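You operate a simulated robot arm through the tools that you are given. There is no shell and no other tool. Be economical: measure what you need, move in short steps, check, and stop when the job is done.

You are at the controls of a simulated two-armed robot. One attempt, no reset.

TASK
Wipe up the spill on the packing table with the cloth there and put it back.

Only the result counts: the job must be done as asked and must still hold three seconds after the hand-in. Knocking over, shifting, dropping, spilling or breaking anything else fails it. Flat cloth is picked up by pressing the open fingertips on it (5 to 10 N) and closing them slowly along it; thin cloth reads only 2 to 8 mm in the jaws.

THE ROBOT
Two 7-joint arms with two-finger parallel grippers on one trunk, on a base that drives. Base frame: it is fixed to the floor where the robot stands at the start and does not move with it; the origin is under the middle of the robot, x ahead of it, y to its left, z up. Readings come in mm, degrees, newtons and seconds.
The left shoulder is at the start at [50, 168, 1157], the right one opposite. Payload 1.57 kg a hand.
The tool frame of a hand sits at the grasp point between the pads (the TCP): z along the fingers, y along the line on which they close. The tips reach 30 mm beyond it. The gripper opens to 80 mm. The fingers are 17 mm wide and 12 mm thick; the gripper's body (40 by 82 mm) begins 80 mm behind the TCP.
Orientation is that of the tool frame in the base frame, as a unit quaternion [x, y, z, w]. With the fingers straight down and closing along the base's y, the tool's x points along the base's -x, its y along +y and its z along -z.

THE INTERFACE
- The arms move only by the tool drive_tool. It takes "left_series", "right_series" or both (then of equal length, played together; a hand with none holds still); each is a list of rows, each a list of 3 entries, a list of its own where there are three numbers: the shift along the tool's x, y, z in mm, then the turn, a rotation vector about the tool's x, y, z in degrees, then the closure, from 0 (fully open) to 1 (shut). In form: [[[tx, ty, tz], [wx, wy, wz], gripper], ...]. A call has 1 to 8 rows; each row is the pose to reach, as a shift and turn from the pose commanded when the call began, along the tool's axes at that moment. Each row takes 0.2 s and may step no farther than 50 mm and 8.6 degrees from the row before; otherwise, or with a gripper value out of range, the whole call is refused. Where a pose cannot be reached the arm comes as near as it can. A force on the tool above 40 N (or 10 N above the force at the start of the call, whichever is more), or a blocked arm, ends the call early, and 0.2 s more pass. The fingers move at their own pace (about 45 mm/s each) and stop on an object; they squeeze with about 21 N. The grip force told is the motor's: it shows also when the fingers shut on nothing. Time passes only in rows, and 0.2 s behind the last, so rows that repeat a pose let the fingers close. The reply holds the time, the measured pose of the TCP, the force on the tool along the base axes, the opening and the grip force, in the units named above and with some noise, with the torque about the TCP (base axes, N m) and any sound that the robot's microphone picked up.
- Cameras (640 x 400 px; columns grow to the right, rows downward): "scene" is now at [110, -36.3, 1361.2]; the picture's right is [-0.42, -0.91, 0.00], its down [-0.62, 0.29, -0.73] and it looks along [0.66, -0.31, -0.69] (base axes); focal length 281 px, centre (320, 200). "left" rides on the left gripper at [72, 7, -122] in its tool frame; the picture's right is [-0.09, 1.00, 0.00], its down [-0.84, -0.08, -0.54] and it looks along [-0.54, -0.05, 0.84] (tool axes); focal length 238 px, centre (320, 200). "right" rides on the right gripper at [72, -7, -122] in its tool frame; the picture's right is [0.09, 1.00, 0.00], its down [-0.84, 0.08, -0.54] and it looks along [-0.54, 0.05, 0.84] (tool axes); focal length 238 px, centre (320, 200).
- snapshot(camera): a new picture of that camera. The clock stands still meanwhile.
- lift_body(by): slides the trunk up (or, below 0, down) by that many mm; the arms and the scene camera ride with it, the base frame stays. It gives what a move gives, with no picture.
- drive_base(legs): drives the robot by 1 to 6 legs, each [ahead, left, turn to the left] in mm, mm and degrees, along the robot's own axes; the way and the turn of a leg run together, so that a leg with both is an arc; at most 1500 mm and 180 degrees a leg. The arms and the cameras ride along, it lands a little off, and it stops where it bumps. It gives what a move gives.
- head_to(pan, tilt): turns the head with the scene camera to pan (to the left, within 80 degrees either way) and tilt (down, from -29 to 69), counted from straight ahead of the robot. It gives what a move gives.
- probe_pixels(camera, pixels): for up to 12 pixels [column, row] of the newest picture of that camera ("zoom" is the newest enlarged one), the place [x, y, z] in the base frame of the surface seen there, good to about 3 mm, but the place of the scene camera against the robot may be out by one fixed shift of up to 12 mm in any direction. The clock stands still meanwhile.
- zoom(camera, box): a new picture of the part [left, top, right, bottom] of that camera's present view, enlarged. The clock stands still meanwhile.
- close_job(): hands the job in; it is judged then, once.

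Work in short steps. Measure before you move; look again where a grasp or a placing could have gone wrong, and mend it. You have 80 turns and 58 pictures in all, those below and enlarged ones among them. Open the grippers and draw the arms clear of the work before you hand the job in, unless the task says otherwise; then end with one line.

The tools are called after ">>>" as a command line: name --argument value ..., lists and objects as JSON in quotes. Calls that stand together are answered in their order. drive_tool: Moves the arms, as the interface text tells. Its arguments: {"type":"object","properties":{"left_series":{"type":"array","items":{"type":"array"}},"right_series":{"type":"array","items":{"type":"array"}}},"required":[]} The other tools are called the same way: lift_body (by) slides the trunk up or down; drive_base (legs) drives the base; head_to (pan, tilt) turns the head that bears the scene camera; snapshot (camera) takes a picture; probe_pixels (camera, pixels) gives the place of the surface under pixels of a picture; zoom (camera, box) takes an enlarged picture of a part of a camera's view; close_job () hands the job in.

At the start:

```text
t: 0.0
left_tool_pos: [410.0, 29.9, 1129.5]
left_tool_rot: [-0.001, 1.0, 0.001, 0.0]
left_contact_force: [1.4, -0.4, 0.0]
left_ft_torque: [-0.01, 0.02, 0.0]
left_finger_gap: 80.0
left_finger_force: 0.1
right_tool_pos: [405.3, -344.2, 1066.6]
right_tool_rot: [0.0, 1.0, 0.0, 0.0]
right_contact_force: [0.2, 0.3, 0.3]
right_ft_torque: [-0.02, 0.01, 0.02]
right_finger_gap: 80.1
right_finger_force: 0.1
trunk travel left (down, up): [-325.0, 118.0]
robot x, y, heading: [0.7, 4.0, -0.1]
head pan, tilt: [-25.1, 43.4]
```

scene: 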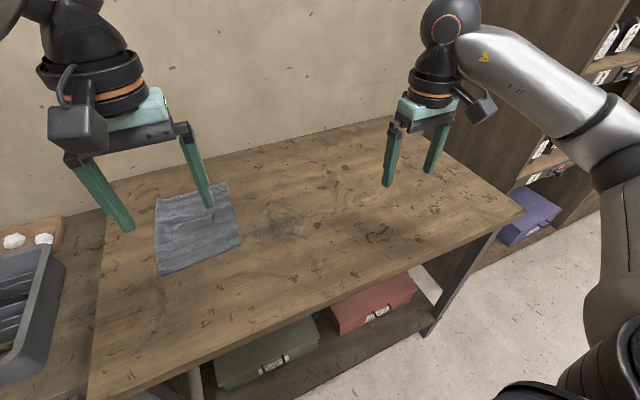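
right: 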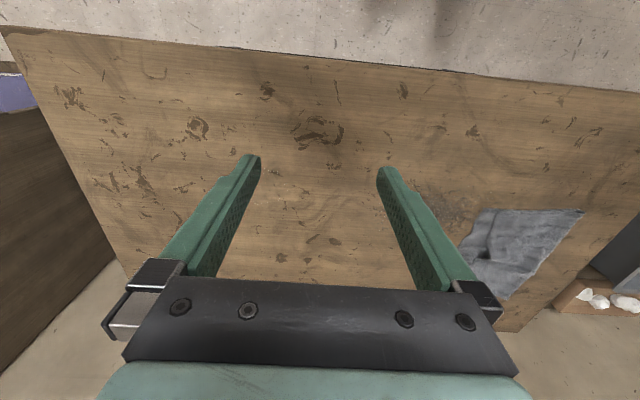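
left: 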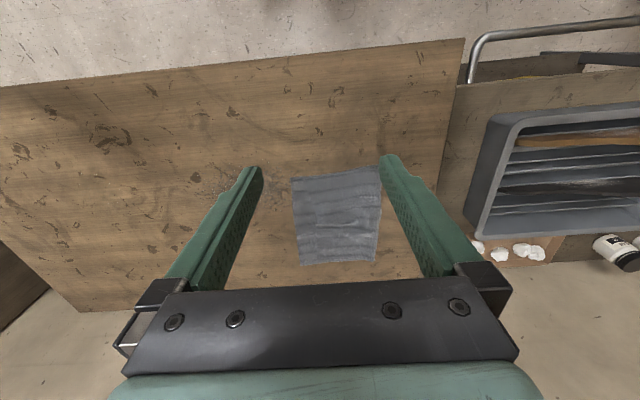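

The cloth is at about (197,230) in the scene view; a dark patch near (285,222) may be the spill. I zoom in and look closer.

>>> zoom --camera "scene" --box '[140, 140, 380, 290]'

>>> zoom --camera "scene" --box '[300, 120, 540, 270]'

>>> probe_pixels --camera "scene" --pixels '[[157, 200], [226, 184], [240, 240], [160, 273], [285, 222], [268, 222], [305, 215], [285, 235], [290, 207], [524, 211], [105, 230], [90, 398]]'

>>> probe_pixels --camera "left" --pixels '[[293, 178], [380, 168], [376, 262], [301, 264], [335, 215], [215, 182], [230, 170], [200, 170]]'

```text
2.67 times, centred on (260, 215) of scene
```

zoom: 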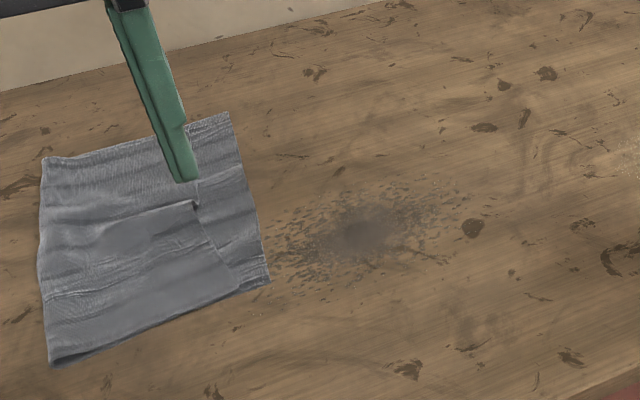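

```text
2.67 times, centred on (420, 195) of scene
```

zoom: 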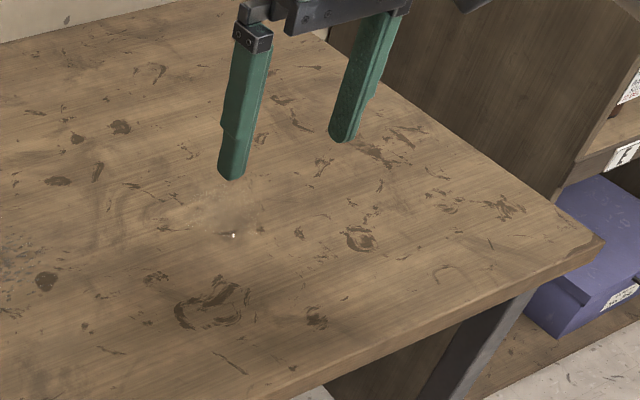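

```text
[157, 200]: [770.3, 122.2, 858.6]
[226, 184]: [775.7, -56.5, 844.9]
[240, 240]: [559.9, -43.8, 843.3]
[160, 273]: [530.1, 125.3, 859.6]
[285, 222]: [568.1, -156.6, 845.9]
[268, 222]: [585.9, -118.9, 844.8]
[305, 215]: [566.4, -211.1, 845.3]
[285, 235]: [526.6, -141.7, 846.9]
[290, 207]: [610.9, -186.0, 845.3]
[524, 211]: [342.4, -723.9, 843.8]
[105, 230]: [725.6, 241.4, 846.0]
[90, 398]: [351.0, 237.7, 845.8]
```

```text
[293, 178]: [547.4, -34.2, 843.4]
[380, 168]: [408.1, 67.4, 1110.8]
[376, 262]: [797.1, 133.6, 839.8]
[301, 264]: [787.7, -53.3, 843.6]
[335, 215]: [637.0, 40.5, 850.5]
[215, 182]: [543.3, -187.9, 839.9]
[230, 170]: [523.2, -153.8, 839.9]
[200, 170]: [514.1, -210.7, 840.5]
```

Table top is at about z=842. I look round to learn whether other tables, spills or cloths exist, and get a clearer view of the spill.

>>> head_to --pan 30 --tilt 35

>>> snapshot --camera "scene"

>>> zoom --camera "left" --box '[120, 100, 320, 225]'

>>> zoom --camera "right" --box '[380, 120, 620, 270]'

>>> head_to --pan -60 --tilt 30

>>> snapshot --camera "scene"

```text
t: 1.2
left_tool_pos: [409.7, 29.1, 1129.4]
left_tool_rot: [0.0, 1.0, 0.0, 0.0]
left_contact_force: [-0.7, 0.1, 0.5]
left_ft_torque: [-0.02, 0.0, 0.03]
left_finger_gap: 80.2
left_finger_force: 0.0
right_tool_pos: [405.2, -345.7, 1065.3]
right_tool_rot: [0.001, 1.0, 0.001, 0.0]
right_contact_force: [0.2, -0.8, 0.8]
right_ft_torque: [-0.01, 0.0, -0.02]
right_finger_gap: 80.2
right_finger_force: 0.1
trunk travel left (down, up): [-325.0, 118.0]
robot x, y, heading: [-2.8, -1.9, 0.2]
head pan, tilt: [30.0, 35.0]
```

```text
52 pictures are left
```

scene: 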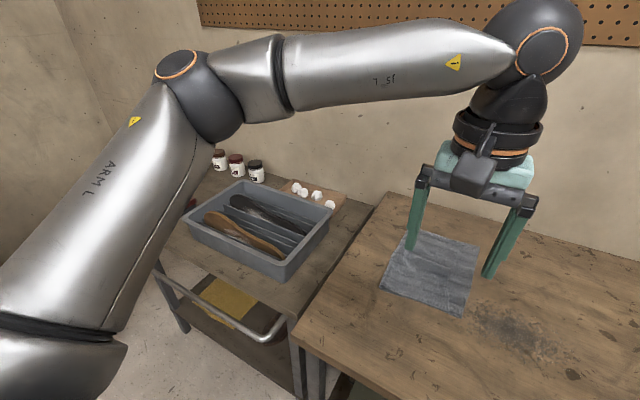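

```text
3.20 times, centred on (220, 162) of left
```

zoom: 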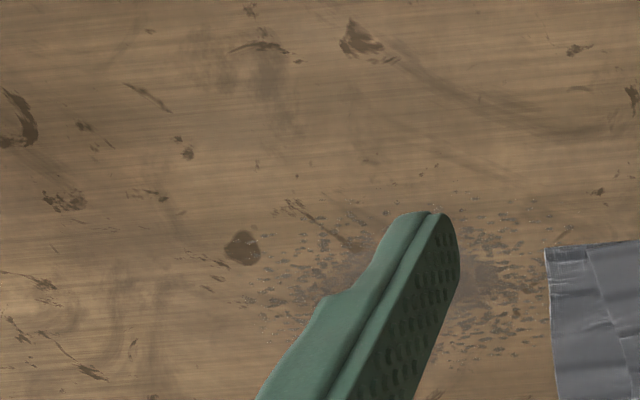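

```text
2.67 times, centred on (500, 195) of right
```

zoom: 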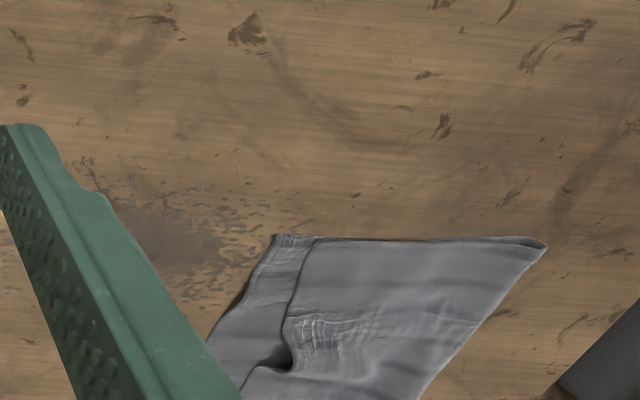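

```text
t: 2.9
left_tool_pos: [410.7, 30.2, 1128.6]
left_tool_rot: [-0.002, 1.0, 0.0, 0.001]
left_contact_force: [0.7, 0.0, 0.1]
left_ft_torque: [0.0, 0.01, 0.02]
left_finger_gap: 80.1
left_finger_force: 0.2
right_tool_pos: [405.4, -343.8, 1065.7]
right_tool_rot: [0.0, 1.0, 0.0, 0.0]
right_contact_force: [0.6, -0.3, 0.3]
right_ft_torque: [0.03, 0.0, 0.0]
right_finger_gap: 79.7
right_finger_force: 0.1
trunk travel left (down, up): [-325.0, 118.0]
robot x, y, heading: [-2.4, 0.4, -0.0]
head pan, tilt: [-60.0, 30.0]
```

```text
49 pictures are left
```

scene: 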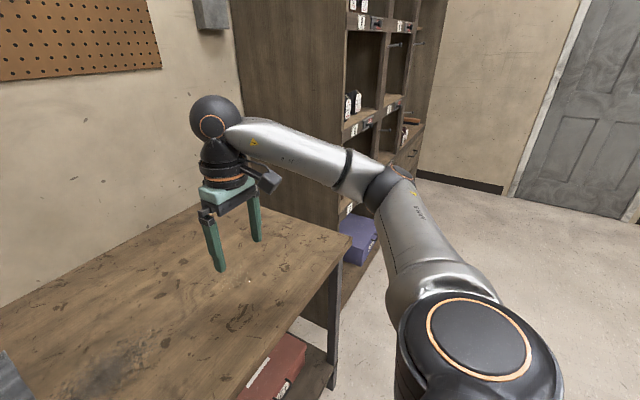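

The only spill is the dark spatter right of the cloth, around (570,-155). I move the left arm clear to the left and back, and re-aim the head for a clean view.

>>> drive_tool --left_series '[[[20, 40, 0], [0, 0, 0], 0], [[40, 80, 0], [0, 0, 0], 0], [[60, 120, 0], [0, 0, 0], 0], [[80, 160, 0], [0, 0, 0], 0], [[100, 200, 0], [0, 0, 0], 0]]'

>>> head_to --pan -10 --tilt 48

>>> zoom --camera "scene" --box '[160, 80, 480, 280]'

```text
t: 4.1
left_tool_pos: [307.4, 230.0, 1132.0]
left_tool_rot: [-0.001, 1.0, 0.0, 0.001]
left_contact_force: [0.0, 0.5, -0.4]
left_ft_torque: [-0.02, -0.02, -0.02]
left_finger_gap: 80.2
left_finger_force: 0.0
right_tool_pos: [404.3, -343.6, 1065.9]
right_tool_rot: [0.0, 1.0, 0.0, 0.0]
right_contact_force: [1.2, 0.4, -0.2]
right_ft_torque: [0.01, 0.01, -0.02]
right_finger_gap: 80.0
right_finger_force: 0.0
trunk travel left (down, up): [-325.0, 118.0]
robot x, y, heading: [1.3, -3.5, -0.1]
head pan, tilt: [-60.0, 30.0]
```

```text
t: 5.3
left_tool_pos: [307.6, 227.2, 1131.8]
left_tool_rot: [-0.001, 1.0, 0.0, 0.0]
left_contact_force: [0.4, 0.3, -0.2]
left_ft_torque: [0.01, 0.01, -0.02]
left_finger_gap: 80.1
left_finger_force: 0.1
right_tool_pos: [405.1, -345.0, 1065.9]
right_tool_rot: [-0.001, 1.0, -0.001, 0.0]
right_contact_force: [-0.4, -0.9, -0.3]
right_ft_torque: [-0.03, 0.03, -0.04]
right_finger_gap: 80.0
right_finger_force: 0.2
trunk travel left (down, up): [-325.0, 118.0]
robot x, y, heading: [0.1, -1.9, -0.0]
head pan, tilt: [-10.0, 48.0]
```

```text
2.00 times, centred on (320, 180) of scene
```

zoom: 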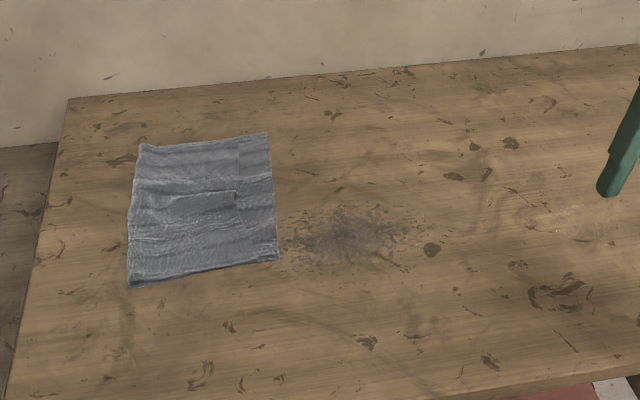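

Clear view now: cloth corners about (142,146),(266,133),(278,260),(130,286) and spill from (280,240) to (425,230), rows 205–270. I measure these.

>>> probe_pixels --camera "zoom" --pixels '[[142, 148], [265, 135], [276, 258], [132, 284], [345, 238], [285, 240], [420, 228], [350, 205], [345, 272], [238, 195], [205, 205], [400, 265]]'

>>> probe_pixels --camera "right" --pixels '[[484, 210], [584, 211], [498, 298], [440, 212]]'

>>> snapshot --camera "left"

```text
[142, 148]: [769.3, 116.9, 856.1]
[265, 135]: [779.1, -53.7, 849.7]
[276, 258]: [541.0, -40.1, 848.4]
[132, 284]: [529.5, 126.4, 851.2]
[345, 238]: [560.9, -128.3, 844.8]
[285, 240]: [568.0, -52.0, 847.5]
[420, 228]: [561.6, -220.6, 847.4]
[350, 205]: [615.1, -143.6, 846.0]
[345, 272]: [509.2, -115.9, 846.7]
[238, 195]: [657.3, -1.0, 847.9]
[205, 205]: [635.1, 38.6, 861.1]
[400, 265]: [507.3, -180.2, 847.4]
```

```text
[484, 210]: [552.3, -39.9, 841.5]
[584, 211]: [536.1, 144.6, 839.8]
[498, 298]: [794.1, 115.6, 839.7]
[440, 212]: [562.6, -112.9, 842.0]
```

```text
47 pictures are left
```

left: 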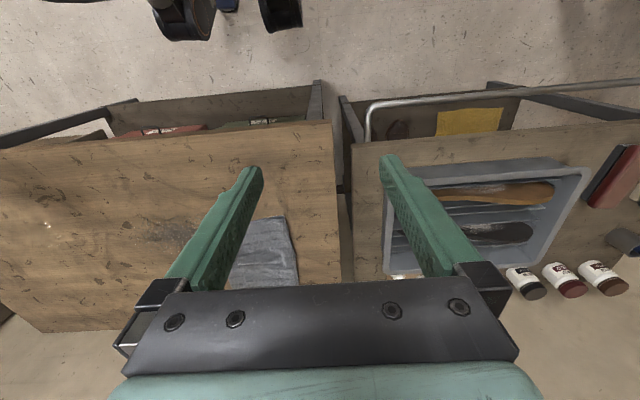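

The base's front parts show at (185,20) and (280,15), well short of the table's lower frame at row ~110. I measure that clearance before driving a bit closer.

>>> probe_pixels --camera "left" --pixels '[[185, 36], [285, 28], [160, 20], [60, 122], [150, 130], [320, 95], [345, 100], [240, 125], [380, 120]]'

```text
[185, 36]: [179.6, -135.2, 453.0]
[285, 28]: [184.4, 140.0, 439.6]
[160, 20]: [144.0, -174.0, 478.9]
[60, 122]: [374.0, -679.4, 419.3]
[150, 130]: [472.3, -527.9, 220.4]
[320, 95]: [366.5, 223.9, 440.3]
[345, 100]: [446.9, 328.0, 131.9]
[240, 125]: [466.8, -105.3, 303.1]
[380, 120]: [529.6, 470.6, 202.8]
```

Base front is ~185, table front ~350. I drive 60 mm ahead and raise the trunk 45 mm so the tool-down reach suits the higher table.

>>> drive_base --legs '[[60, 0, 0]]'

>>> lift_body --by 45

```text
t: 6.2
left_tool_pos: [369.3, 227.6, 1131.7]
left_tool_rot: [-0.001, 1.0, -0.001, 0.0]
left_contact_force: [0.8, -0.4, -0.2]
left_ft_torque: [-0.01, 0.04, 0.03]
left_finger_gap: 80.1
left_finger_force: 0.1
right_tool_pos: [466.8, -344.5, 1066.2]
right_tool_rot: [0.0, 1.0, -0.001, 0.001]
right_contact_force: [0.1, -0.4, 0.1]
right_ft_torque: [0.01, -0.02, 0.03]
right_finger_gap: 80.0
right_finger_force: 0.1
trunk travel left (down, up): [-325.0, 118.0]
robot x, y, heading: [55.7, -0.6, -0.1]
head pan, tilt: [-10.0, 48.0]
```

```text
t: 7.1
left_tool_pos: [367.7, 227.4, 1176.9]
left_tool_rot: [-0.001, 1.0, 0.0, 0.001]
left_contact_force: [0.2, -1.0, 0.2]
left_ft_torque: [0.01, 0.0, 0.01]
left_finger_gap: 80.0
left_finger_force: 0.0
right_tool_pos: [466.3, -345.4, 1111.4]
right_tool_rot: [0.0, 1.0, 0.0, 0.0]
right_contact_force: [-0.5, -0.1, 0.8]
right_ft_torque: [0.01, 0.0, 0.02]
right_finger_gap: 80.3
right_finger_force: 0.0
trunk travel left (down, up): [-370.0, 73.0]
robot x, y, heading: [64.4, 4.1, -0.1]
head pan, tilt: [-10.0, 48.0]
```

Now I bring the right hand over the cloth at about (650,5), staying high, with the jaws partly open.

>>> drive_tool --right_series '[[[-23, 43.5, 0], [0, 0, 0], 0.3], [[-46, 87, 0], [0, 0, 0], 0.3], [[-69, 131, 0], [0, 0, 0], 0.3], [[-92, 175, 0], [0, 0, 0], 0.3], [[-115, 219, 0], [0, 0, 0], 0.3], [[-138, 263, 0], [0, 0, 0], 0.3], [[-161, 307, 0], [0, 0, 0], 0.3], [[-184, 350, 0], [0, 0, 0], 0.3]]'

>>> drive_tool --right_series '[[[0, 0, 40], [0, 0, 0], 0.3], [[0, 0, 80], [0, 0, 0], 0.3], [[0, 0, 120], [0, 0, 0], 0.3], [[0, 0, 160], [0, 0, 0], 0.3]]'

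>>> snapshot --camera "right"

```text
t: 8.9
left_tool_pos: [367.4, 226.9, 1177.4]
left_tool_rot: [-0.001, 1.0, 0.001, 0.0]
left_contact_force: [-0.2, -0.1, 0.5]
left_ft_torque: [0.03, 0.03, 0.01]
left_finger_gap: 79.8
left_finger_force: 0.0
right_tool_pos: [626.1, -6.7, 1103.8]
right_tool_rot: [0.0, 1.0, 0.002, 0.001]
right_contact_force: [1.3, -1.1, 0.0]
right_ft_torque: [0.08, 0.05, 0.0]
right_finger_gap: 55.7
right_finger_force: 0.1
right hand out of reach, approached as far as the arm can: row 8
trunk travel left (down, up): [-370.0, 73.0]
robot x, y, heading: [60.7, -2.5, 0.3]
head pan, tilt: [-10.0, 48.0]
```

```text
t: 9.9
left_tool_pos: [369.5, 227.9, 1176.7]
left_tool_rot: [-0.001, 1.0, 0.0, 0.001]
left_contact_force: [0.0, 0.0, 0.2]
left_ft_torque: [0.01, -0.05, 0.02]
left_finger_gap: 80.0
left_finger_force: 0.0
right_tool_pos: [624.0, -5.6, 942.6]
right_tool_rot: [0.0, 1.0, 0.0, 0.0]
right_contact_force: [-0.5, -1.0, 0.2]
right_ft_torque: [-0.03, -0.01, 0.01]
right_finger_gap: 56.0
right_finger_force: 0.1
trunk travel left (down, up): [-370.0, 73.0]
robot x, y, heading: [59.0, 1.0, -0.0]
head pan, tilt: [-10.0, 48.0]
```

```text
46 pictures are left
```

right: 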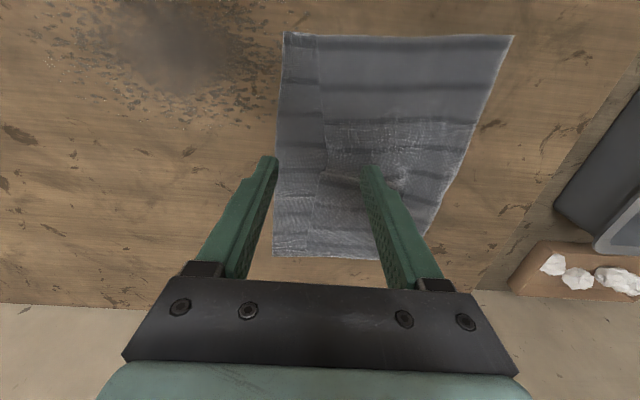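

Wrist view gives a near picture: cloth corners (285,33),(512,36),(422,255),(273,255), spill around (180,50). I measure both.

>>> probe_pixels --camera "right" --pixels '[[287, 36], [508, 40], [440, 215], [276, 250], [180, 45], [270, 60], [90, 60], [60, 30], [240, 115], [150, 5], [325, 180], [400, 180]]'

>>> zoom --camera "right" --box '[0, 0, 320, 200]'

```text
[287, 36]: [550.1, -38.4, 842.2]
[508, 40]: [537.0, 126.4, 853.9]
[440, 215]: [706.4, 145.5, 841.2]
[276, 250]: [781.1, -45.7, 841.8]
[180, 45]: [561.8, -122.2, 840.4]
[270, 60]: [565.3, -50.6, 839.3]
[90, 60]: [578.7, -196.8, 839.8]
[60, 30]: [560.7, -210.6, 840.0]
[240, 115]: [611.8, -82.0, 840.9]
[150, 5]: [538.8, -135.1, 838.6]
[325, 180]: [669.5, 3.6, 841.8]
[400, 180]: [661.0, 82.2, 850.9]
```

```text
2.00 times, centred on (160, 100) of right
```

zoom: 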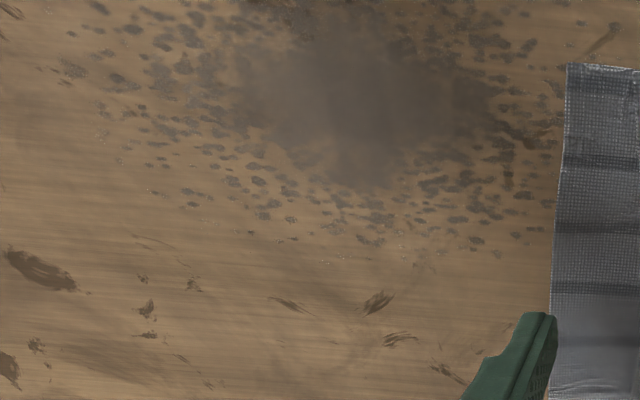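

Spill centre is about (560,-125), roughly y −50…−215 and x 505…620; cloth centre about (660,45). I move above (645,35) and descend in small steps to contact.

>>> drive_tool --right_series '[[[-21, 40, 0], [0, 0, 0], 0.3], [[-21, 40, 40], [0, 0, 0], 0.3], [[-21, 40, 55], [0, 0, 0], 0.3], [[-21, 40, 61], [0, 0, 0], 0.3], [[-21, 40, 64], [0, 0, 0], 0.3]]'

```text
t: 11.1
left_tool_pos: [367.3, 229.2, 1177.2]
left_tool_rot: [-0.001, 1.0, 0.0, 0.0]
left_contact_force: [0.4, 0.9, -0.2]
left_ft_torque: [-0.03, 0.02, -0.02]
left_finger_gap: 80.1
left_finger_force: 0.0
right_tool_pos: [620.1, 31.5, 900.2]
right_tool_rot: [0.0, 1.0, 0.0, 0.0]
right_contact_force: [-0.8, 0.2, 0.4]
right_ft_torque: [0.0, 0.01, 0.0]
right_finger_gap: 56.2
right_finger_force: 0.0
right hand out of reach, approached as far as the arm can: row 1, 2, 3, 4, 5
trunk travel left (down, up): [-370.0, 73.0]
robot x, y, heading: [59.9, 0.6, 0.0]
head pan, tilt: [-10.0, 48.0]
```

The arm is at its limit there. I raise the hand and move the base 90 mm left, which shortens the reach for the right arm.

>>> drive_tool --right_series '[[[0, 0, -40], [0, 0, 0], 0.3], [[20, 0, -60], [0, 0, 0], 0.3]]'

>>> drive_base --legs '[[0, 90, 0]]'

```text
t: 11.7
left_tool_pos: [368.8, 227.6, 1177.7]
left_tool_rot: [0.0, 1.0, 0.0, 0.0]
left_contact_force: [-0.3, 0.9, -0.1]
left_ft_torque: [0.03, 0.03, 0.02]
left_finger_gap: 80.1
left_finger_force: 0.0
right_tool_pos: [599.5, 28.1, 961.2]
right_tool_rot: [0.001, 1.0, -0.001, -0.001]
right_contact_force: [0.9, -0.6, 0.9]
right_ft_torque: [0.0, 0.0, -0.02]
right_finger_gap: 56.1
right_finger_force: 0.1
trunk travel left (down, up): [-370.0, 73.0]
robot x, y, heading: [61.3, 2.3, -0.4]
head pan, tilt: [-10.0, 48.0]
```

```text
t: 12.8
left_tool_pos: [366.8, 318.7, 1176.3]
left_tool_rot: [-0.001, 1.0, -0.001, 0.0]
left_contact_force: [-0.4, 0.3, -0.6]
left_ft_torque: [-0.01, -0.01, -0.03]
left_finger_gap: 80.1
left_finger_force: 0.0
right_tool_pos: [599.4, 120.2, 960.6]
right_tool_rot: [0.001, 1.0, 0.0, 0.0]
right_contact_force: [0.4, 0.2, 0.2]
right_ft_torque: [-0.05, -0.01, 0.01]
right_finger_gap: 55.9
right_finger_force: 0.0
trunk travel left (down, up): [-370.0, 73.0]
robot x, y, heading: [59.4, 88.4, -0.3]
head pan, tilt: [-10.0, 48.0]
```

Hand is now at (599,120,961). I move to (645,35) and descend toward contact (tips at z≈842 means TCP≈872).

>>> drive_tool --right_series '[[[-22, -42, 0], [0, 0, 0], 0.3], [[-45, -85, 0], [0, 0, 0], 0.3], [[-45, -85, 45], [0, 0, 0], 0.3], [[-45, -85, 70], [0, 0, 0], 0.3], [[-45, -85, 78], [0, 0, 0], 0.3], [[-45, -85, 82], [0, 0, 0], 0.3]]'

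```text
t: 14.2
left_tool_pos: [367.4, 317.9, 1177.0]
left_tool_rot: [0.0, 1.0, 0.0, 0.0]
left_contact_force: [0.4, -0.1, 0.4]
left_ft_torque: [-0.02, 0.05, 0.02]
left_finger_gap: 79.9
left_finger_force: 0.0
right_tool_pos: [644.0, 34.6, 879.4]
right_tool_rot: [0.001, 1.0, 0.001, 0.0]
right_contact_force: [0.9, -0.1, 0.0]
right_ft_torque: [-0.01, -0.01, 0.01]
right_finger_gap: 56.1
right_finger_force: 0.0
trunk travel left (down, up): [-370.0, 73.0]
robot x, y, heading: [60.6, 90.7, -0.1]
head pan, tilt: [-10.0, 48.0]
```

No contact yet at TCP z 879; I go down in 2 mm steps.

>>> drive_tool --right_series '[[[0, 0, 3], [0, 0, 0], 0.3], [[0, 0, 5], [0, 0, 0], 0.3], [[0, 0, 6], [0, 0, 0], 0.3], [[0, 0, 7], [0, 0, 0], 0.3]]'

```text
t: 15.2
left_tool_pos: [367.9, 318.3, 1177.6]
left_tool_rot: [0.001, 1.0, 0.0, 0.0]
left_contact_force: [-0.2, -0.3, 0.3]
left_ft_torque: [0.02, 0.03, 0.01]
left_finger_gap: 80.2
left_finger_force: 0.1
right_tool_pos: [644.5, 34.2, 873.1]
right_tool_rot: [0.001, 1.0, 0.001, 0.001]
right_contact_force: [-0.5, 0.1, 1.5]
right_ft_torque: [-0.05, 0.05, -0.04]
right_finger_gap: 55.7
right_finger_force: 0.1
trunk travel left (down, up): [-370.0, 73.0]
robot x, y, heading: [60.1, 91.5, -0.4]
head pan, tilt: [-10.0, 48.0]
```

Slight contact (1.5 N) at 873. A little further down for 5–10 N.

>>> drive_tool --right_series '[[[0, 0, 1], [0, 0, 0], 0.3], [[0, 0, 2], [0, 0, 0], 0.3]]'

```text
t: 15.8
left_tool_pos: [367.1, 318.0, 1176.8]
left_tool_rot: [0.0, 1.0, 0.0, 0.001]
left_contact_force: [-0.2, -0.1, 0.8]
left_ft_torque: [-0.02, 0.0, -0.03]
left_finger_gap: 80.0
left_finger_force: 0.0
right_tool_pos: [644.2, 33.1, 872.6]
right_tool_rot: [0.001, 1.0, 0.0, 0.002]
right_contact_force: [-0.8, 0.0, 9.3]
right_ft_torque: [-0.24, 0.13, -0.04]
right_finger_gap: 56.0
right_finger_force: 0.0
trunk travel left (down, up): [-370.0, 73.0]
robot x, y, heading: [59.0, 93.2, -0.3]
head pan, tilt: [-10.0, 48.0]
```

9.3 N of press; I close the fingers slowly along the cloth.

>>> drive_tool --right_series '[[[0, 0, 0], [0, 0, 0], 0.38], [[0, 0, 0], [0, 0, 0], 0.46], [[0, 0, 0], [0, 0, 0], 0.54], [[0, 0, 0], [0, 0, 0], 0.62], [[0, 0, 0], [0, 0, 0], 0.7], [[0, 0, 0], [0, 0, 0], 0.8], [[0, 0, 0], [0, 0, 0], 0.9], [[0, 0, 0], [0, 0, 0], 1]]'

>>> drive_tool --right_series '[[[0, 0, 0], [0, 0, 0], 1], [[0, 0, -1], [0, 0, 0], 1]]'

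>>> snapshot --camera "right"

```text
t: 17.6
left_tool_pos: [366.5, 317.7, 1177.6]
left_tool_rot: [0.0, 1.0, -0.001, 0.001]
left_contact_force: [0.3, -0.9, -0.6]
left_ft_torque: [-0.03, -0.01, 0.0]
left_finger_gap: 79.9
left_finger_force: 0.1
right_tool_pos: [643.2, 35.7, 871.5]
right_tool_rot: [0.0, 1.0, 0.001, 0.001]
right_contact_force: [0.5, 1.8, 17.4]
right_ft_torque: [0.02, 0.09, -0.03]
right_finger_gap: 4.4
right_finger_force: 21.1
trunk travel left (down, up): [-370.0, 73.0]
robot x, y, heading: [61.4, 90.3, -0.3]
head pan, tilt: [-10.0, 48.0]
```

```text
t: 18.2
left_tool_pos: [366.4, 318.4, 1176.8]
left_tool_rot: [0.0, 1.0, -0.001, 0.001]
left_contact_force: [-0.1, -0.6, 0.1]
left_ft_torque: [-0.01, -0.03, -0.01]
left_finger_gap: 80.1
left_finger_force: 0.0
right_tool_pos: [643.6, 34.5, 871.9]
right_tool_rot: [0.001, 1.0, 0.001, 0.001]
right_contact_force: [1.2, 2.7, 15.1]
right_ft_torque: [0.08, 0.05, -0.02]
right_finger_gap: 3.9
right_finger_force: 21.2
trunk travel left (down, up): [-370.0, 73.0]
robot x, y, heading: [63.5, 86.9, -0.1]
head pan, tilt: [-10.0, 48.0]
```

```text
44 pictures are left
```

right: 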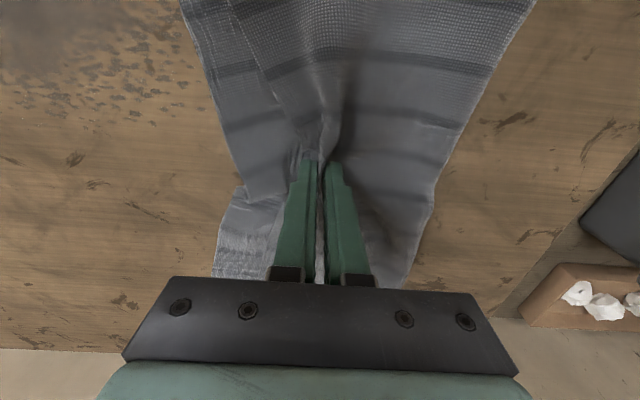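

The cloth is gripped (3.9 mm). I drag it, lightly pressed, from (644,35) toward the spill centre (560,−125).

>>> drive_tool --right_series '[[[10, -20, -0.5], [0, 0, 0], 1], [[21, -40, -0.5], [0, 0, 0], 1], [[31, -60, -0.5], [0, 0, 0], 1], [[42, -80, -0.5], [0, 0, 0], 1], [[52, -100, -0.5], [0, 0, 0], 1], [[63, -120, -0.5], [0, 0, 0], 1], [[73, -140, -0.5], [0, 0, 0], 1], [[84, -160, -0.5], [0, 0, 0], 1]]'

>>> snapshot --camera "scene"

```text
t: 20.0
left_tool_pos: [367.8, 317.4, 1177.4]
left_tool_rot: [0.0, 1.0, 0.0, 0.001]
left_contact_force: [0.0, 0.2, -0.2]
left_ft_torque: [-0.02, -0.02, 0.04]
left_finger_gap: 80.1
left_finger_force: 0.0
right_tool_pos: [558.7, -125.6, 872.7]
right_tool_rot: [0.002, 1.0, 0.0, 0.0]
right_contact_force: [0.9, -0.3, 8.1]
right_ft_torque: [-0.02, 0.02, 0.02]
right_finger_gap: 3.9
right_finger_force: 21.1
trunk travel left (down, up): [-370.0, 73.0]
robot x, y, heading: [59.2, 92.3, -0.1]
head pan, tilt: [-10.0, 48.0]
```

```text
43 pictures are left
```

scene: 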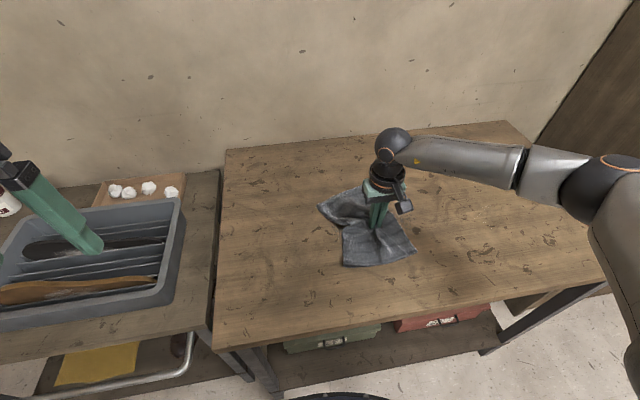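

Press is 8 N and the cloth lies over the spill. I scrub in rows across it, starting with the centre line and the far side.

>>> drive_tool --right_series '[[[0, -45, 0], [0, 0, 0], 1], [[0, -92, 0], [0, 0, 0], 1], [[-20, -92, 0], [0, 0, 0], 1], [[-20, -46, 0], [0, 0, 0], 1], [[-20, 0, 0], [0, 0, 0], 1], [[-20, 45, 0], [0, 0, 0], 1], [[-20, 80, 0], [0, 0, 0], 1], [[-40, 80, 0], [0, 0, 0], 1]]'

>>> drive_tool --right_series '[[[0, -45, 0], [0, 0, 0], 1], [[0, -90, 0], [0, 0, 0], 1], [[0, -135, 0], [0, 0, 0], 1], [[0, -172, 0], [0, 0, 0], 1], [[-20, -172, 0], [0, 0, 0], 1], [[-20, -125, 0], [0, 0, 0], 1], [[-20, -80, 0], [0, 0, 0], 1], [[-20, -35, 0], [0, 0, 0], 1]]'

>>> snapshot --camera "scene"

```text
t: 21.8
left_tool_pos: [366.1, 318.7, 1176.8]
left_tool_rot: [0.0, 1.0, -0.001, 0.002]
left_contact_force: [-0.4, -0.3, 0.1]
left_ft_torque: [0.03, -0.04, 0.01]
left_finger_gap: 79.9
left_finger_force: 0.0
right_tool_pos: [598.5, -43.5, 872.9]
right_tool_rot: [0.0, 1.0, 0.002, 0.001]
right_contact_force: [-4.8, 1.5, 22.1]
right_ft_torque: [-0.02, 0.28, -0.02]
right_finger_gap: 4.1
right_finger_force: 21.0
trunk travel left (down, up): [-370.0, 73.0]
robot x, y, heading: [61.8, 89.4, 0.0]
head pan, tilt: [-10.0, 48.0]
```

```text
t: 23.6
left_tool_pos: [366.5, 318.6, 1177.2]
left_tool_rot: [0.0, 1.0, -0.001, 0.0]
left_contact_force: [-0.4, -0.5, -0.5]
left_ft_torque: [-0.02, 0.01, 0.02]
left_finger_gap: 79.8
left_finger_force: 0.1
right_tool_pos: [619.0, -76.6, 872.3]
right_tool_rot: [0.001, 1.0, -0.001, 0.001]
right_contact_force: [-0.5, -3.4, 19.2]
right_ft_torque: [-0.19, 0.08, 0.05]
right_finger_gap: 3.9
right_finger_force: 21.3
trunk travel left (down, up): [-370.0, 73.0]
robot x, y, heading: [62.3, 90.6, -0.4]
head pan, tilt: [-10.0, 48.0]
```

```text
42 pictures are left
```

scene: 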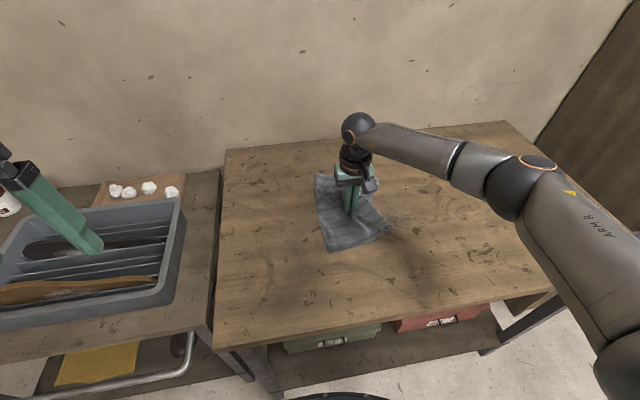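

Force about 20 N; some spatter remains near (390,240). I ease off 0.7 mm and scrub the near rows.

>>> drive_tool --right_series '[[[37, 0, -0.7], [0, 0, 0], 1], [[79, 0, -0.7], [0, 0, 0], 1], [[79, -48, -0.7], [0, 0, 0], 1], [[79, -96, -0.7], [0, 0, 0], 1], [[79, -140, -0.7], [0, 0, 0], 1], [[97, -140, -0.7], [0, 0, 0], 1], [[97, -95, -0.7], [0, 0, 0], 1], [[97, -50, -0.7], [0, 0, 0], 1]]'

>>> drive_tool --right_series '[[[0, 45, 0], [0, 0, 0], 1], [[0, 85, 0], [0, 0, 0], 1], [[18, 85, 0], [0, 0, 0], 1], [[18, 40, 0], [0, 0, 0], 1], [[18, -5, 0], [0, 0, 0], 1], [[18, -50, 0], [0, 0, 0], 1], [[18, -92, 0], [0, 0, 0], 1], [[-5, -92, 0], [0, 0, 0], 1]]'

>>> snapshot --camera "scene"

```text
t: 25.4
left_tool_pos: [367.6, 317.1, 1177.4]
left_tool_rot: [0.0, 1.0, 0.0, 0.001]
left_contact_force: [-0.2, -0.5, -0.1]
left_ft_torque: [-0.04, -0.01, -0.02]
left_finger_gap: 80.1
left_finger_force: 0.1
right_tool_pos: [520.6, -132.4, 871.3]
right_tool_rot: [0.002, 1.0, 0.0, 0.0]
right_contact_force: [0.6, -1.1, 10.3]
right_ft_torque: [-0.1, 0.04, 0.01]
right_finger_gap: 3.8
right_finger_force: 20.5
trunk travel left (down, up): [-370.0, 73.0]
robot x, y, heading: [60.0, 92.4, -0.1]
head pan, tilt: [-10.0, 48.0]
```

```text
t: 27.2
left_tool_pos: [367.2, 318.9, 1176.6]
left_tool_rot: [0.001, 1.0, -0.001, 0.001]
left_contact_force: [0.2, -0.1, -0.6]
left_ft_torque: [-0.01, 0.0, -0.02]
left_finger_gap: 80.0
left_finger_force: 0.0
right_tool_pos: [525.6, -224.4, 871.0]
right_tool_rot: [0.002, 1.0, -0.001, -0.001]
right_contact_force: [-2.8, -1.0, 10.3]
right_ft_torque: [-0.03, 0.1, -0.01]
right_finger_gap: 4.0
right_finger_force: 21.3
trunk travel left (down, up): [-370.0, 73.0]
robot x, y, heading: [62.9, 89.3, 0.0]
head pan, tilt: [-10.0, 48.0]
```

```text
41 pictures are left
```

scene: 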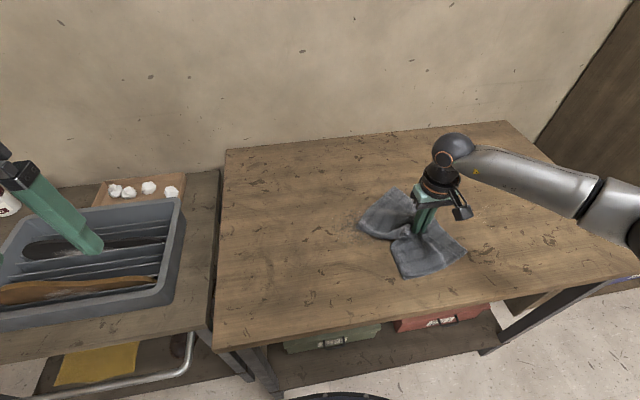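

Now I drag the cloth back to its home spot (644,35) lightly, another pass over the area, then inspect.

>>> drive_tool --right_series '[[[-15, 32, -0.5], [0, 0, 0], 1], [[-30, 65, -0.5], [0, 0, 0], 1], [[-45, 97, -0.5], [0, 0, 0], 1], [[-60, 130, -0.5], [0, 0, 0], 1], [[-75, 162, -0.5], [0, 0, 0], 1], [[-90, 195, -0.5], [0, 0, 0], 1], [[-105, 227, -0.5], [0, 0, 0], 1], [[-119, 259, -0.5], [0, 0, 0], 1]]'

>>> zoom --camera "scene" --box '[200, 110, 520, 310]'

>>> snapshot --camera "right"

```text
t: 29.0
left_tool_pos: [369.1, 318.7, 1176.6]
left_tool_rot: [-0.001, 1.0, -0.001, 0.0]
left_contact_force: [-0.8, -1.1, 0.4]
left_ft_torque: [-0.03, 0.01, 0.02]
left_finger_gap: 80.1
left_finger_force: 0.0
right_tool_pos: [647.8, 36.3, 873.8]
right_tool_rot: [0.0, 1.0, -0.001, 0.0]
right_contact_force: [0.4, 0.7, 0.0]
right_ft_torque: [-0.02, 0.01, 0.01]
right_finger_gap: 4.0
right_finger_force: 21.0
trunk travel left (down, up): [-370.0, 73.0]
robot x, y, heading: [60.9, 88.0, -0.2]
head pan, tilt: [-10.0, 48.0]
```

```text
2.00 times, centred on (360, 210) of scene
```

zoom: 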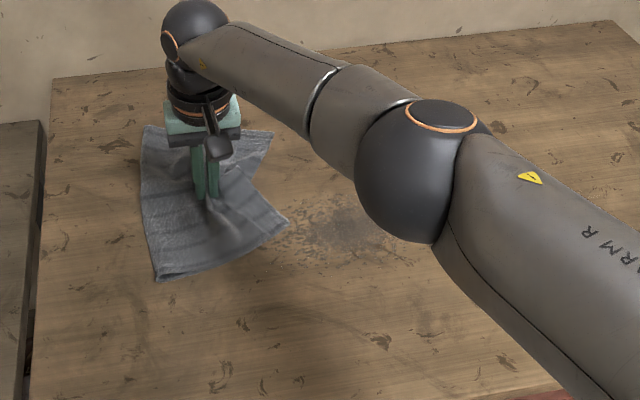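

```text
39 pictures are left
```

right: 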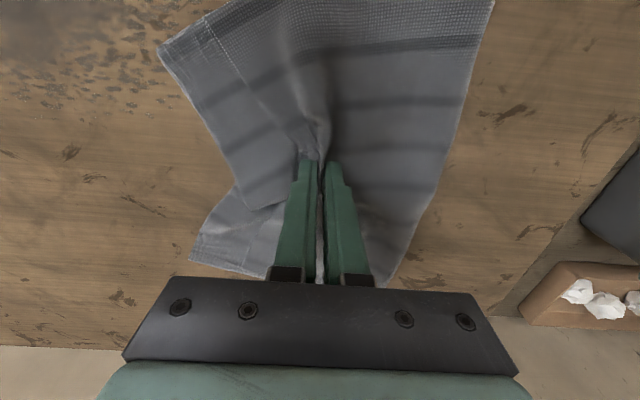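

Something is still visible at zoom (340,230). I take a tight look.

>>> zoom --camera "scene" --box '[320, 195, 440, 270]'

>>> zoom --camera "right" --box '[0, 0, 240, 150]'

```text
5.33 times, centred on (380, 232) of scene
```

zoom: 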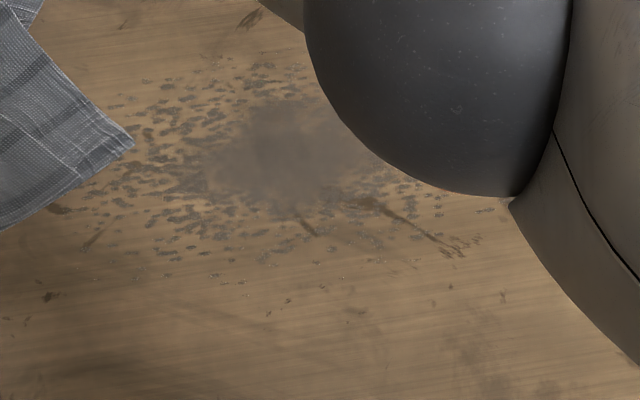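

```text
2.67 times, centred on (120, 75) of right
```

zoom: 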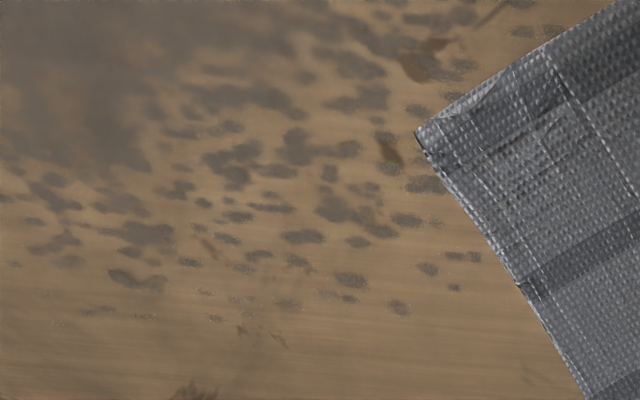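

The spill looks fainter but is still there. I wipe again with firmer, slower strokes (20–30 mm per row), first returning to its centre.

>>> drive_tool --right_series '[[[20, -20, 0], [0, 0, 0], 1], [[40, -40, 0.5], [0, 0, 0], 1], [[60, -60, 1], [0, 0, 0], 1], [[80, -80, 1.5], [0, 0, 0], 1], [[88, -100, 2], [0, 0, 0], 1], [[88, -120, 2], [0, 0, 0], 1], [[88, -140, 2], [0, 0, 0], 1], [[88, -160, 2], [0, 0, 0], 1]]'

>>> drive_tool --right_series '[[[0, -25, 0], [0, 0, 0], 1], [[0, -50, 0], [0, 0, 0], 1], [[0, -75, 0], [0, 0, 0], 1], [[0, -95, 0], [0, 0, 0], 1], [[-15, -95, 0], [0, 0, 0], 1], [[-15, -70, 0], [0, 0, 0], 1], [[-15, -45, 0], [0, 0, 0], 1], [[-15, -20, 0], [0, 0, 0], 1]]'

>>> drive_tool --right_series '[[[0, 25, 0], [0, 0, 0], 1], [[0, 50, 0], [0, 0, 0], 1], [[0, 75, 0], [0, 0, 0], 1], [[0, 100, 0], [0, 0, 0], 1], [[-15, 100, 0], [0, 0, 0], 1], [[-15, 75, 0], [0, 0, 0], 1], [[-15, 50, 0], [0, 0, 0], 1], [[-15, 25, 0], [0, 0, 0], 1]]'

>>> zoom --camera "scene" --box '[280, 160, 480, 285]'

```text
t: 30.8
left_tool_pos: [366.6, 319.7, 1178.2]
left_tool_rot: [0.0, 1.0, -0.001, 0.001]
left_contact_force: [-0.2, -0.4, 0.2]
left_ft_torque: [-0.02, -0.01, -0.01]
left_finger_gap: 80.1
left_finger_force: 0.0
right_tool_pos: [558.1, -121.3, 871.5]
right_tool_rot: [0.002, 1.0, 0.001, 0.003]
right_contact_force: [-0.4, 4.9, 22.4]
right_ft_torque: [0.12, 0.08, 0.0]
right_finger_gap: 3.8
right_finger_force: 21.7
trunk travel left (down, up): [-370.0, 73.0]
robot x, y, heading: [57.5, 90.9, -0.1]
head pan, tilt: [-10.0, 48.0]
```

```text
t: 32.6
left_tool_pos: [366.2, 318.1, 1178.4]
left_tool_rot: [0.0, 1.0, -0.002, 0.001]
left_contact_force: [0.4, -0.3, 0.3]
left_ft_torque: [0.01, -0.02, -0.01]
left_finger_gap: 79.9
left_finger_force: 0.1
right_tool_pos: [572.3, -143.8, 871.7]
right_tool_rot: [0.001, 1.0, 0.001, 0.002]
right_contact_force: [0.4, -4.6, 22.6]
right_ft_torque: [-0.23, 0.05, 0.07]
right_finger_gap: 4.3
right_finger_force: 21.0
trunk travel left (down, up): [-370.0, 73.0]
robot x, y, heading: [61.5, 92.5, 0.1]
head pan, tilt: [-10.0, 48.0]
```

```text
t: 34.4
left_tool_pos: [367.1, 318.9, 1177.9]
left_tool_rot: [0.0, 1.0, 0.0, 0.001]
left_contact_force: [-0.6, -0.3, 0.0]
left_ft_torque: [-0.01, 0.04, -0.01]
left_finger_gap: 79.8
left_finger_force: 0.0
right_tool_pos: [589.2, -118.6, 872.0]
right_tool_rot: [0.001, 1.0, 0.001, 0.002]
right_contact_force: [0.6, 4.0, 20.7]
right_ft_torque: [0.12, 0.02, -0.05]
right_finger_gap: 3.9
right_finger_force: 21.3
trunk travel left (down, up): [-370.0, 73.0]
robot x, y, heading: [59.8, 92.4, -0.3]
head pan, tilt: [-10.0, 48.0]
```

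```text
3.20 times, centred on (380, 222) of scene
```

zoom: 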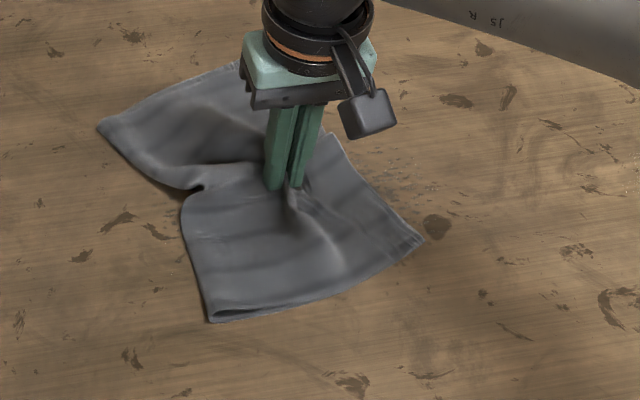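

I continue the slow strokes at 20 N over the far and then the near rows.

>>> drive_tool --right_series '[[[0, -33, 0], [0, 0, 0], 1], [[0, -66, 0], [0, 0, 0], 1], [[0, -98, 0], [0, 0, 0], 1], [[-16, -98, 0], [0, 0, 0], 1], [[-16, -65, 0], [0, 0, 0], 1], [[-16, -32, 0], [0, 0, 0], 1], [[-16, 0, 0], [0, 0, 0], 1], [[-16, 33, 0], [0, 0, 0], 1]]'

>>> drive_tool --right_series '[[[0, 30, 0], [0, 0, 0], 1], [[30, 33, 0], [0, 0, 0], 1], [[58, 33, -0.3], [0, 0, 0], 1], [[58, 0, -0.3], [0, 0, 0], 1], [[58, -33, -0.3], [0, 0, 0], 1], [[58, -66, -0.3], [0, 0, 0], 1], [[58, -99, -0.3], [0, 0, 0], 1], [[58, -132, -0.3], [0, 0, 0], 1]]'

>>> drive_tool --right_series '[[[14, 0, -0.2], [0, 0, 0], 1], [[14, 33, -0.2], [0, 0, 0], 1], [[14, 66, -0.2], [0, 0, 0], 1], [[14, 99, -0.2], [0, 0, 0], 1], [[14, 132, -0.2], [0, 0, 0], 1], [[14, 165, -0.2], [0, 0, 0], 1], [[30, 165, -0.4], [0, 0, 0], 1], [[30, 130, -0.4], [0, 0, 0], 1]]'

>>> drive_tool --right_series '[[[0, -33, 0], [0, 0, 0], 1], [[0, -66, 0], [0, 0, 0], 1], [[0, -99, 0], [0, 0, 0], 1], [[0, -132, 0], [0, 0, 0], 1], [[18, -132, 0], [0, 0, 0], 1], [[18, -99, 0], [0, 0, 0], 1], [[18, -66, 0], [0, 0, 0], 1], [[18, -33, 0], [0, 0, 0], 1]]'

>>> snapshot --camera "scene"

```text
t: 36.2
left_tool_pos: [365.5, 318.3, 1177.5]
left_tool_rot: [0.0, 1.0, -0.001, 0.002]
left_contact_force: [-0.2, 0.0, 1.0]
left_ft_torque: [0.04, -0.01, 0.03]
left_finger_gap: 79.7
left_finger_force: 0.0
right_tool_pos: [604.9, -87.7, 872.1]
right_tool_rot: [0.0, 1.0, 0.001, 0.002]
right_contact_force: [-1.0, -3.6, 24.8]
right_ft_torque: [-0.22, 0.11, 0.04]
right_finger_gap: 3.9
right_finger_force: 20.9
trunk travel left (down, up): [-370.0, 73.0]
robot x, y, heading: [63.3, 87.1, -0.2]
head pan, tilt: [-10.0, 48.0]
```

```text
t: 38.0
left_tool_pos: [367.0, 319.3, 1177.4]
left_tool_rot: [0.0, 1.0, -0.001, 0.001]
left_contact_force: [-0.8, 0.0, -0.3]
left_ft_torque: [-0.02, 0.0, 0.04]
left_finger_gap: 80.0
left_finger_force: 0.0
right_tool_pos: [547.8, -218.0, 873.2]
right_tool_rot: [0.001, 1.0, 0.001, -0.001]
right_contact_force: [-0.5, 2.7, 13.5]
right_ft_torque: [0.03, 0.05, -0.02]
right_finger_gap: 3.9
right_finger_force: 21.3
trunk travel left (down, up): [-370.0, 73.0]
robot x, y, heading: [60.3, 88.8, -0.2]
head pan, tilt: [-10.0, 48.0]
```

```text
t: 39.8
left_tool_pos: [367.5, 317.8, 1176.2]
left_tool_rot: [0.0, 1.0, -0.001, 0.001]
left_contact_force: [0.5, 0.3, -0.2]
left_ft_torque: [-0.04, 0.01, -0.06]
left_finger_gap: 80.2
left_finger_force: 0.2
right_tool_pos: [516.4, -85.1, 872.1]
right_tool_rot: [0.0, 1.0, 0.002, 0.0]
right_contact_force: [-1.1, 4.8, 15.8]
right_ft_torque: [0.09, 0.07, -0.01]
right_finger_gap: 3.7
right_finger_force: 20.9
trunk travel left (down, up): [-370.0, 73.0]
robot x, y, heading: [60.2, 91.4, -0.1]
head pan, tilt: [-10.0, 48.0]
```

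```text
t: 41.6
left_tool_pos: [367.1, 318.9, 1176.8]
left_tool_rot: [0.0, 1.0, 0.0, 0.0]
left_contact_force: [0.6, 0.2, 0.1]
left_ft_torque: [0.0, -0.02, 0.0]
left_finger_gap: 80.1
left_finger_force: 0.1
right_tool_pos: [498.1, -119.9, 871.6]
right_tool_rot: [0.001, 1.0, -0.001, 0.001]
right_contact_force: [-0.4, -4.5, 19.6]
right_ft_torque: [-0.19, 0.03, 0.0]
right_finger_gap: 3.7
right_finger_force: 21.3
trunk travel left (down, up): [-370.0, 73.0]
robot x, y, heading: [65.4, 91.6, -0.2]
head pan, tilt: [-10.0, 48.0]
```

```text
35 pictures are left
```

scene: 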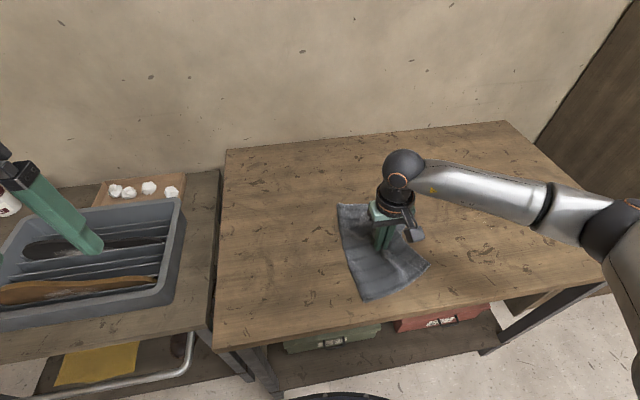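

I drag back to the home spot, pressing through the spill area, and look again.

>>> drive_tool --right_series '[[[-20, 20, 0.2], [0, 0, 0], 1], [[-40, 40, 0.4], [0, 0, 0], 1], [[-60, 60, 0.4], [0, 0, 0], 1], [[-80, 80, 0.2], [0, 0, 0], 1], [[-100, 100, 0], [0, 0, 0], 1], [[-120, 120, -0.5], [0, 0, 0], 1], [[-135, 138, -1.5], [0, 0, 0], 1], [[-147, 155, -2], [0, 0, 0], 1]]'

>>> zoom --camera "scene" --box '[280, 160, 480, 285]'

>>> snapshot --camera "right"

```text
t: 43.4
left_tool_pos: [367.9, 318.9, 1177.6]
left_tool_rot: [0.0, 1.0, -0.001, 0.001]
left_contact_force: [-0.5, -0.6, -0.9]
left_ft_torque: [0.03, 0.01, -0.03]
left_finger_gap: 80.0
left_finger_force: 0.0
right_tool_pos: [645.6, 34.7, 873.5]
right_tool_rot: [-0.001, 1.0, 0.0, -0.001]
right_contact_force: [-1.3, 0.1, 5.6]
right_ft_torque: [-0.01, 0.04, 0.02]
right_finger_gap: 3.7
right_finger_force: 21.0
trunk travel left (down, up): [-370.0, 73.0]
robot x, y, heading: [62.5, 88.9, -0.3]
head pan, tilt: [-10.0, 48.0]
```

```text
3.20 times, centred on (380, 222) of scene
```

zoom: 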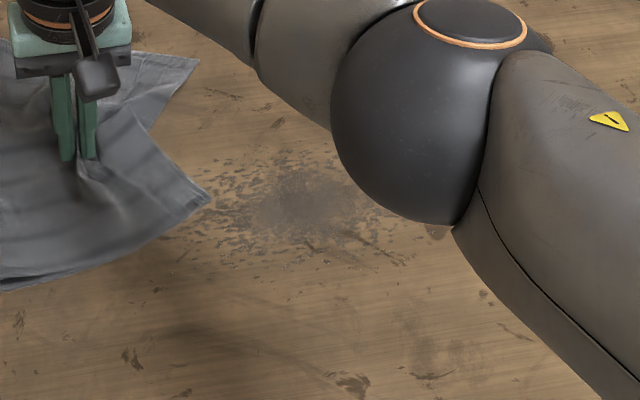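

```text
33 pictures are left
```

right: 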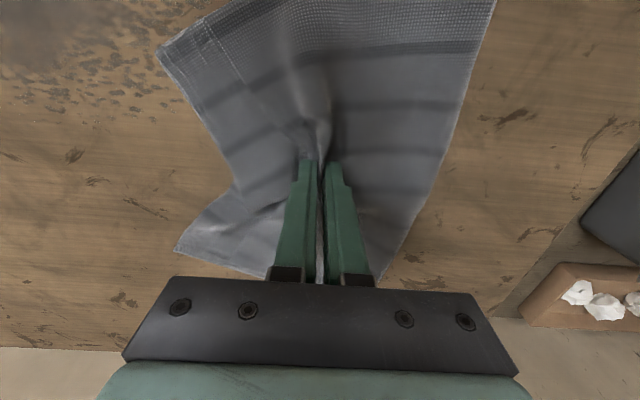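

I take the identical wrist zoom as before to judge whether the stain has faded.

>>> zoom --camera "right" --box '[0, 0, 240, 150]'

>>> zoom --camera "scene" --box '[320, 195, 440, 270]'

```text
2.67 times, centred on (120, 75) of right
```

zoom: 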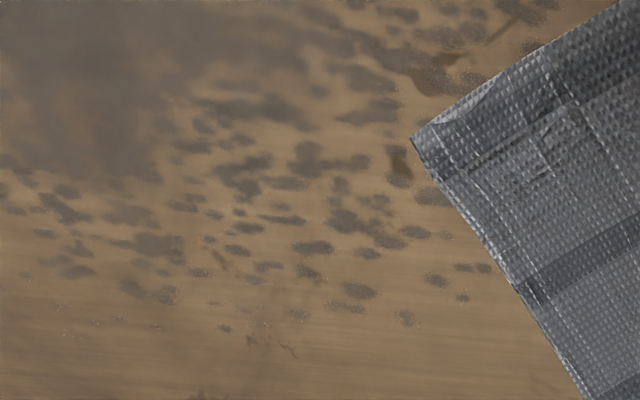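

```text
5.33 times, centred on (380, 232) of scene
```

zoom: 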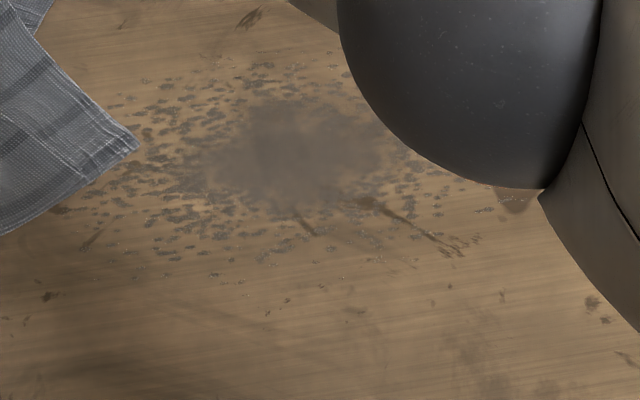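

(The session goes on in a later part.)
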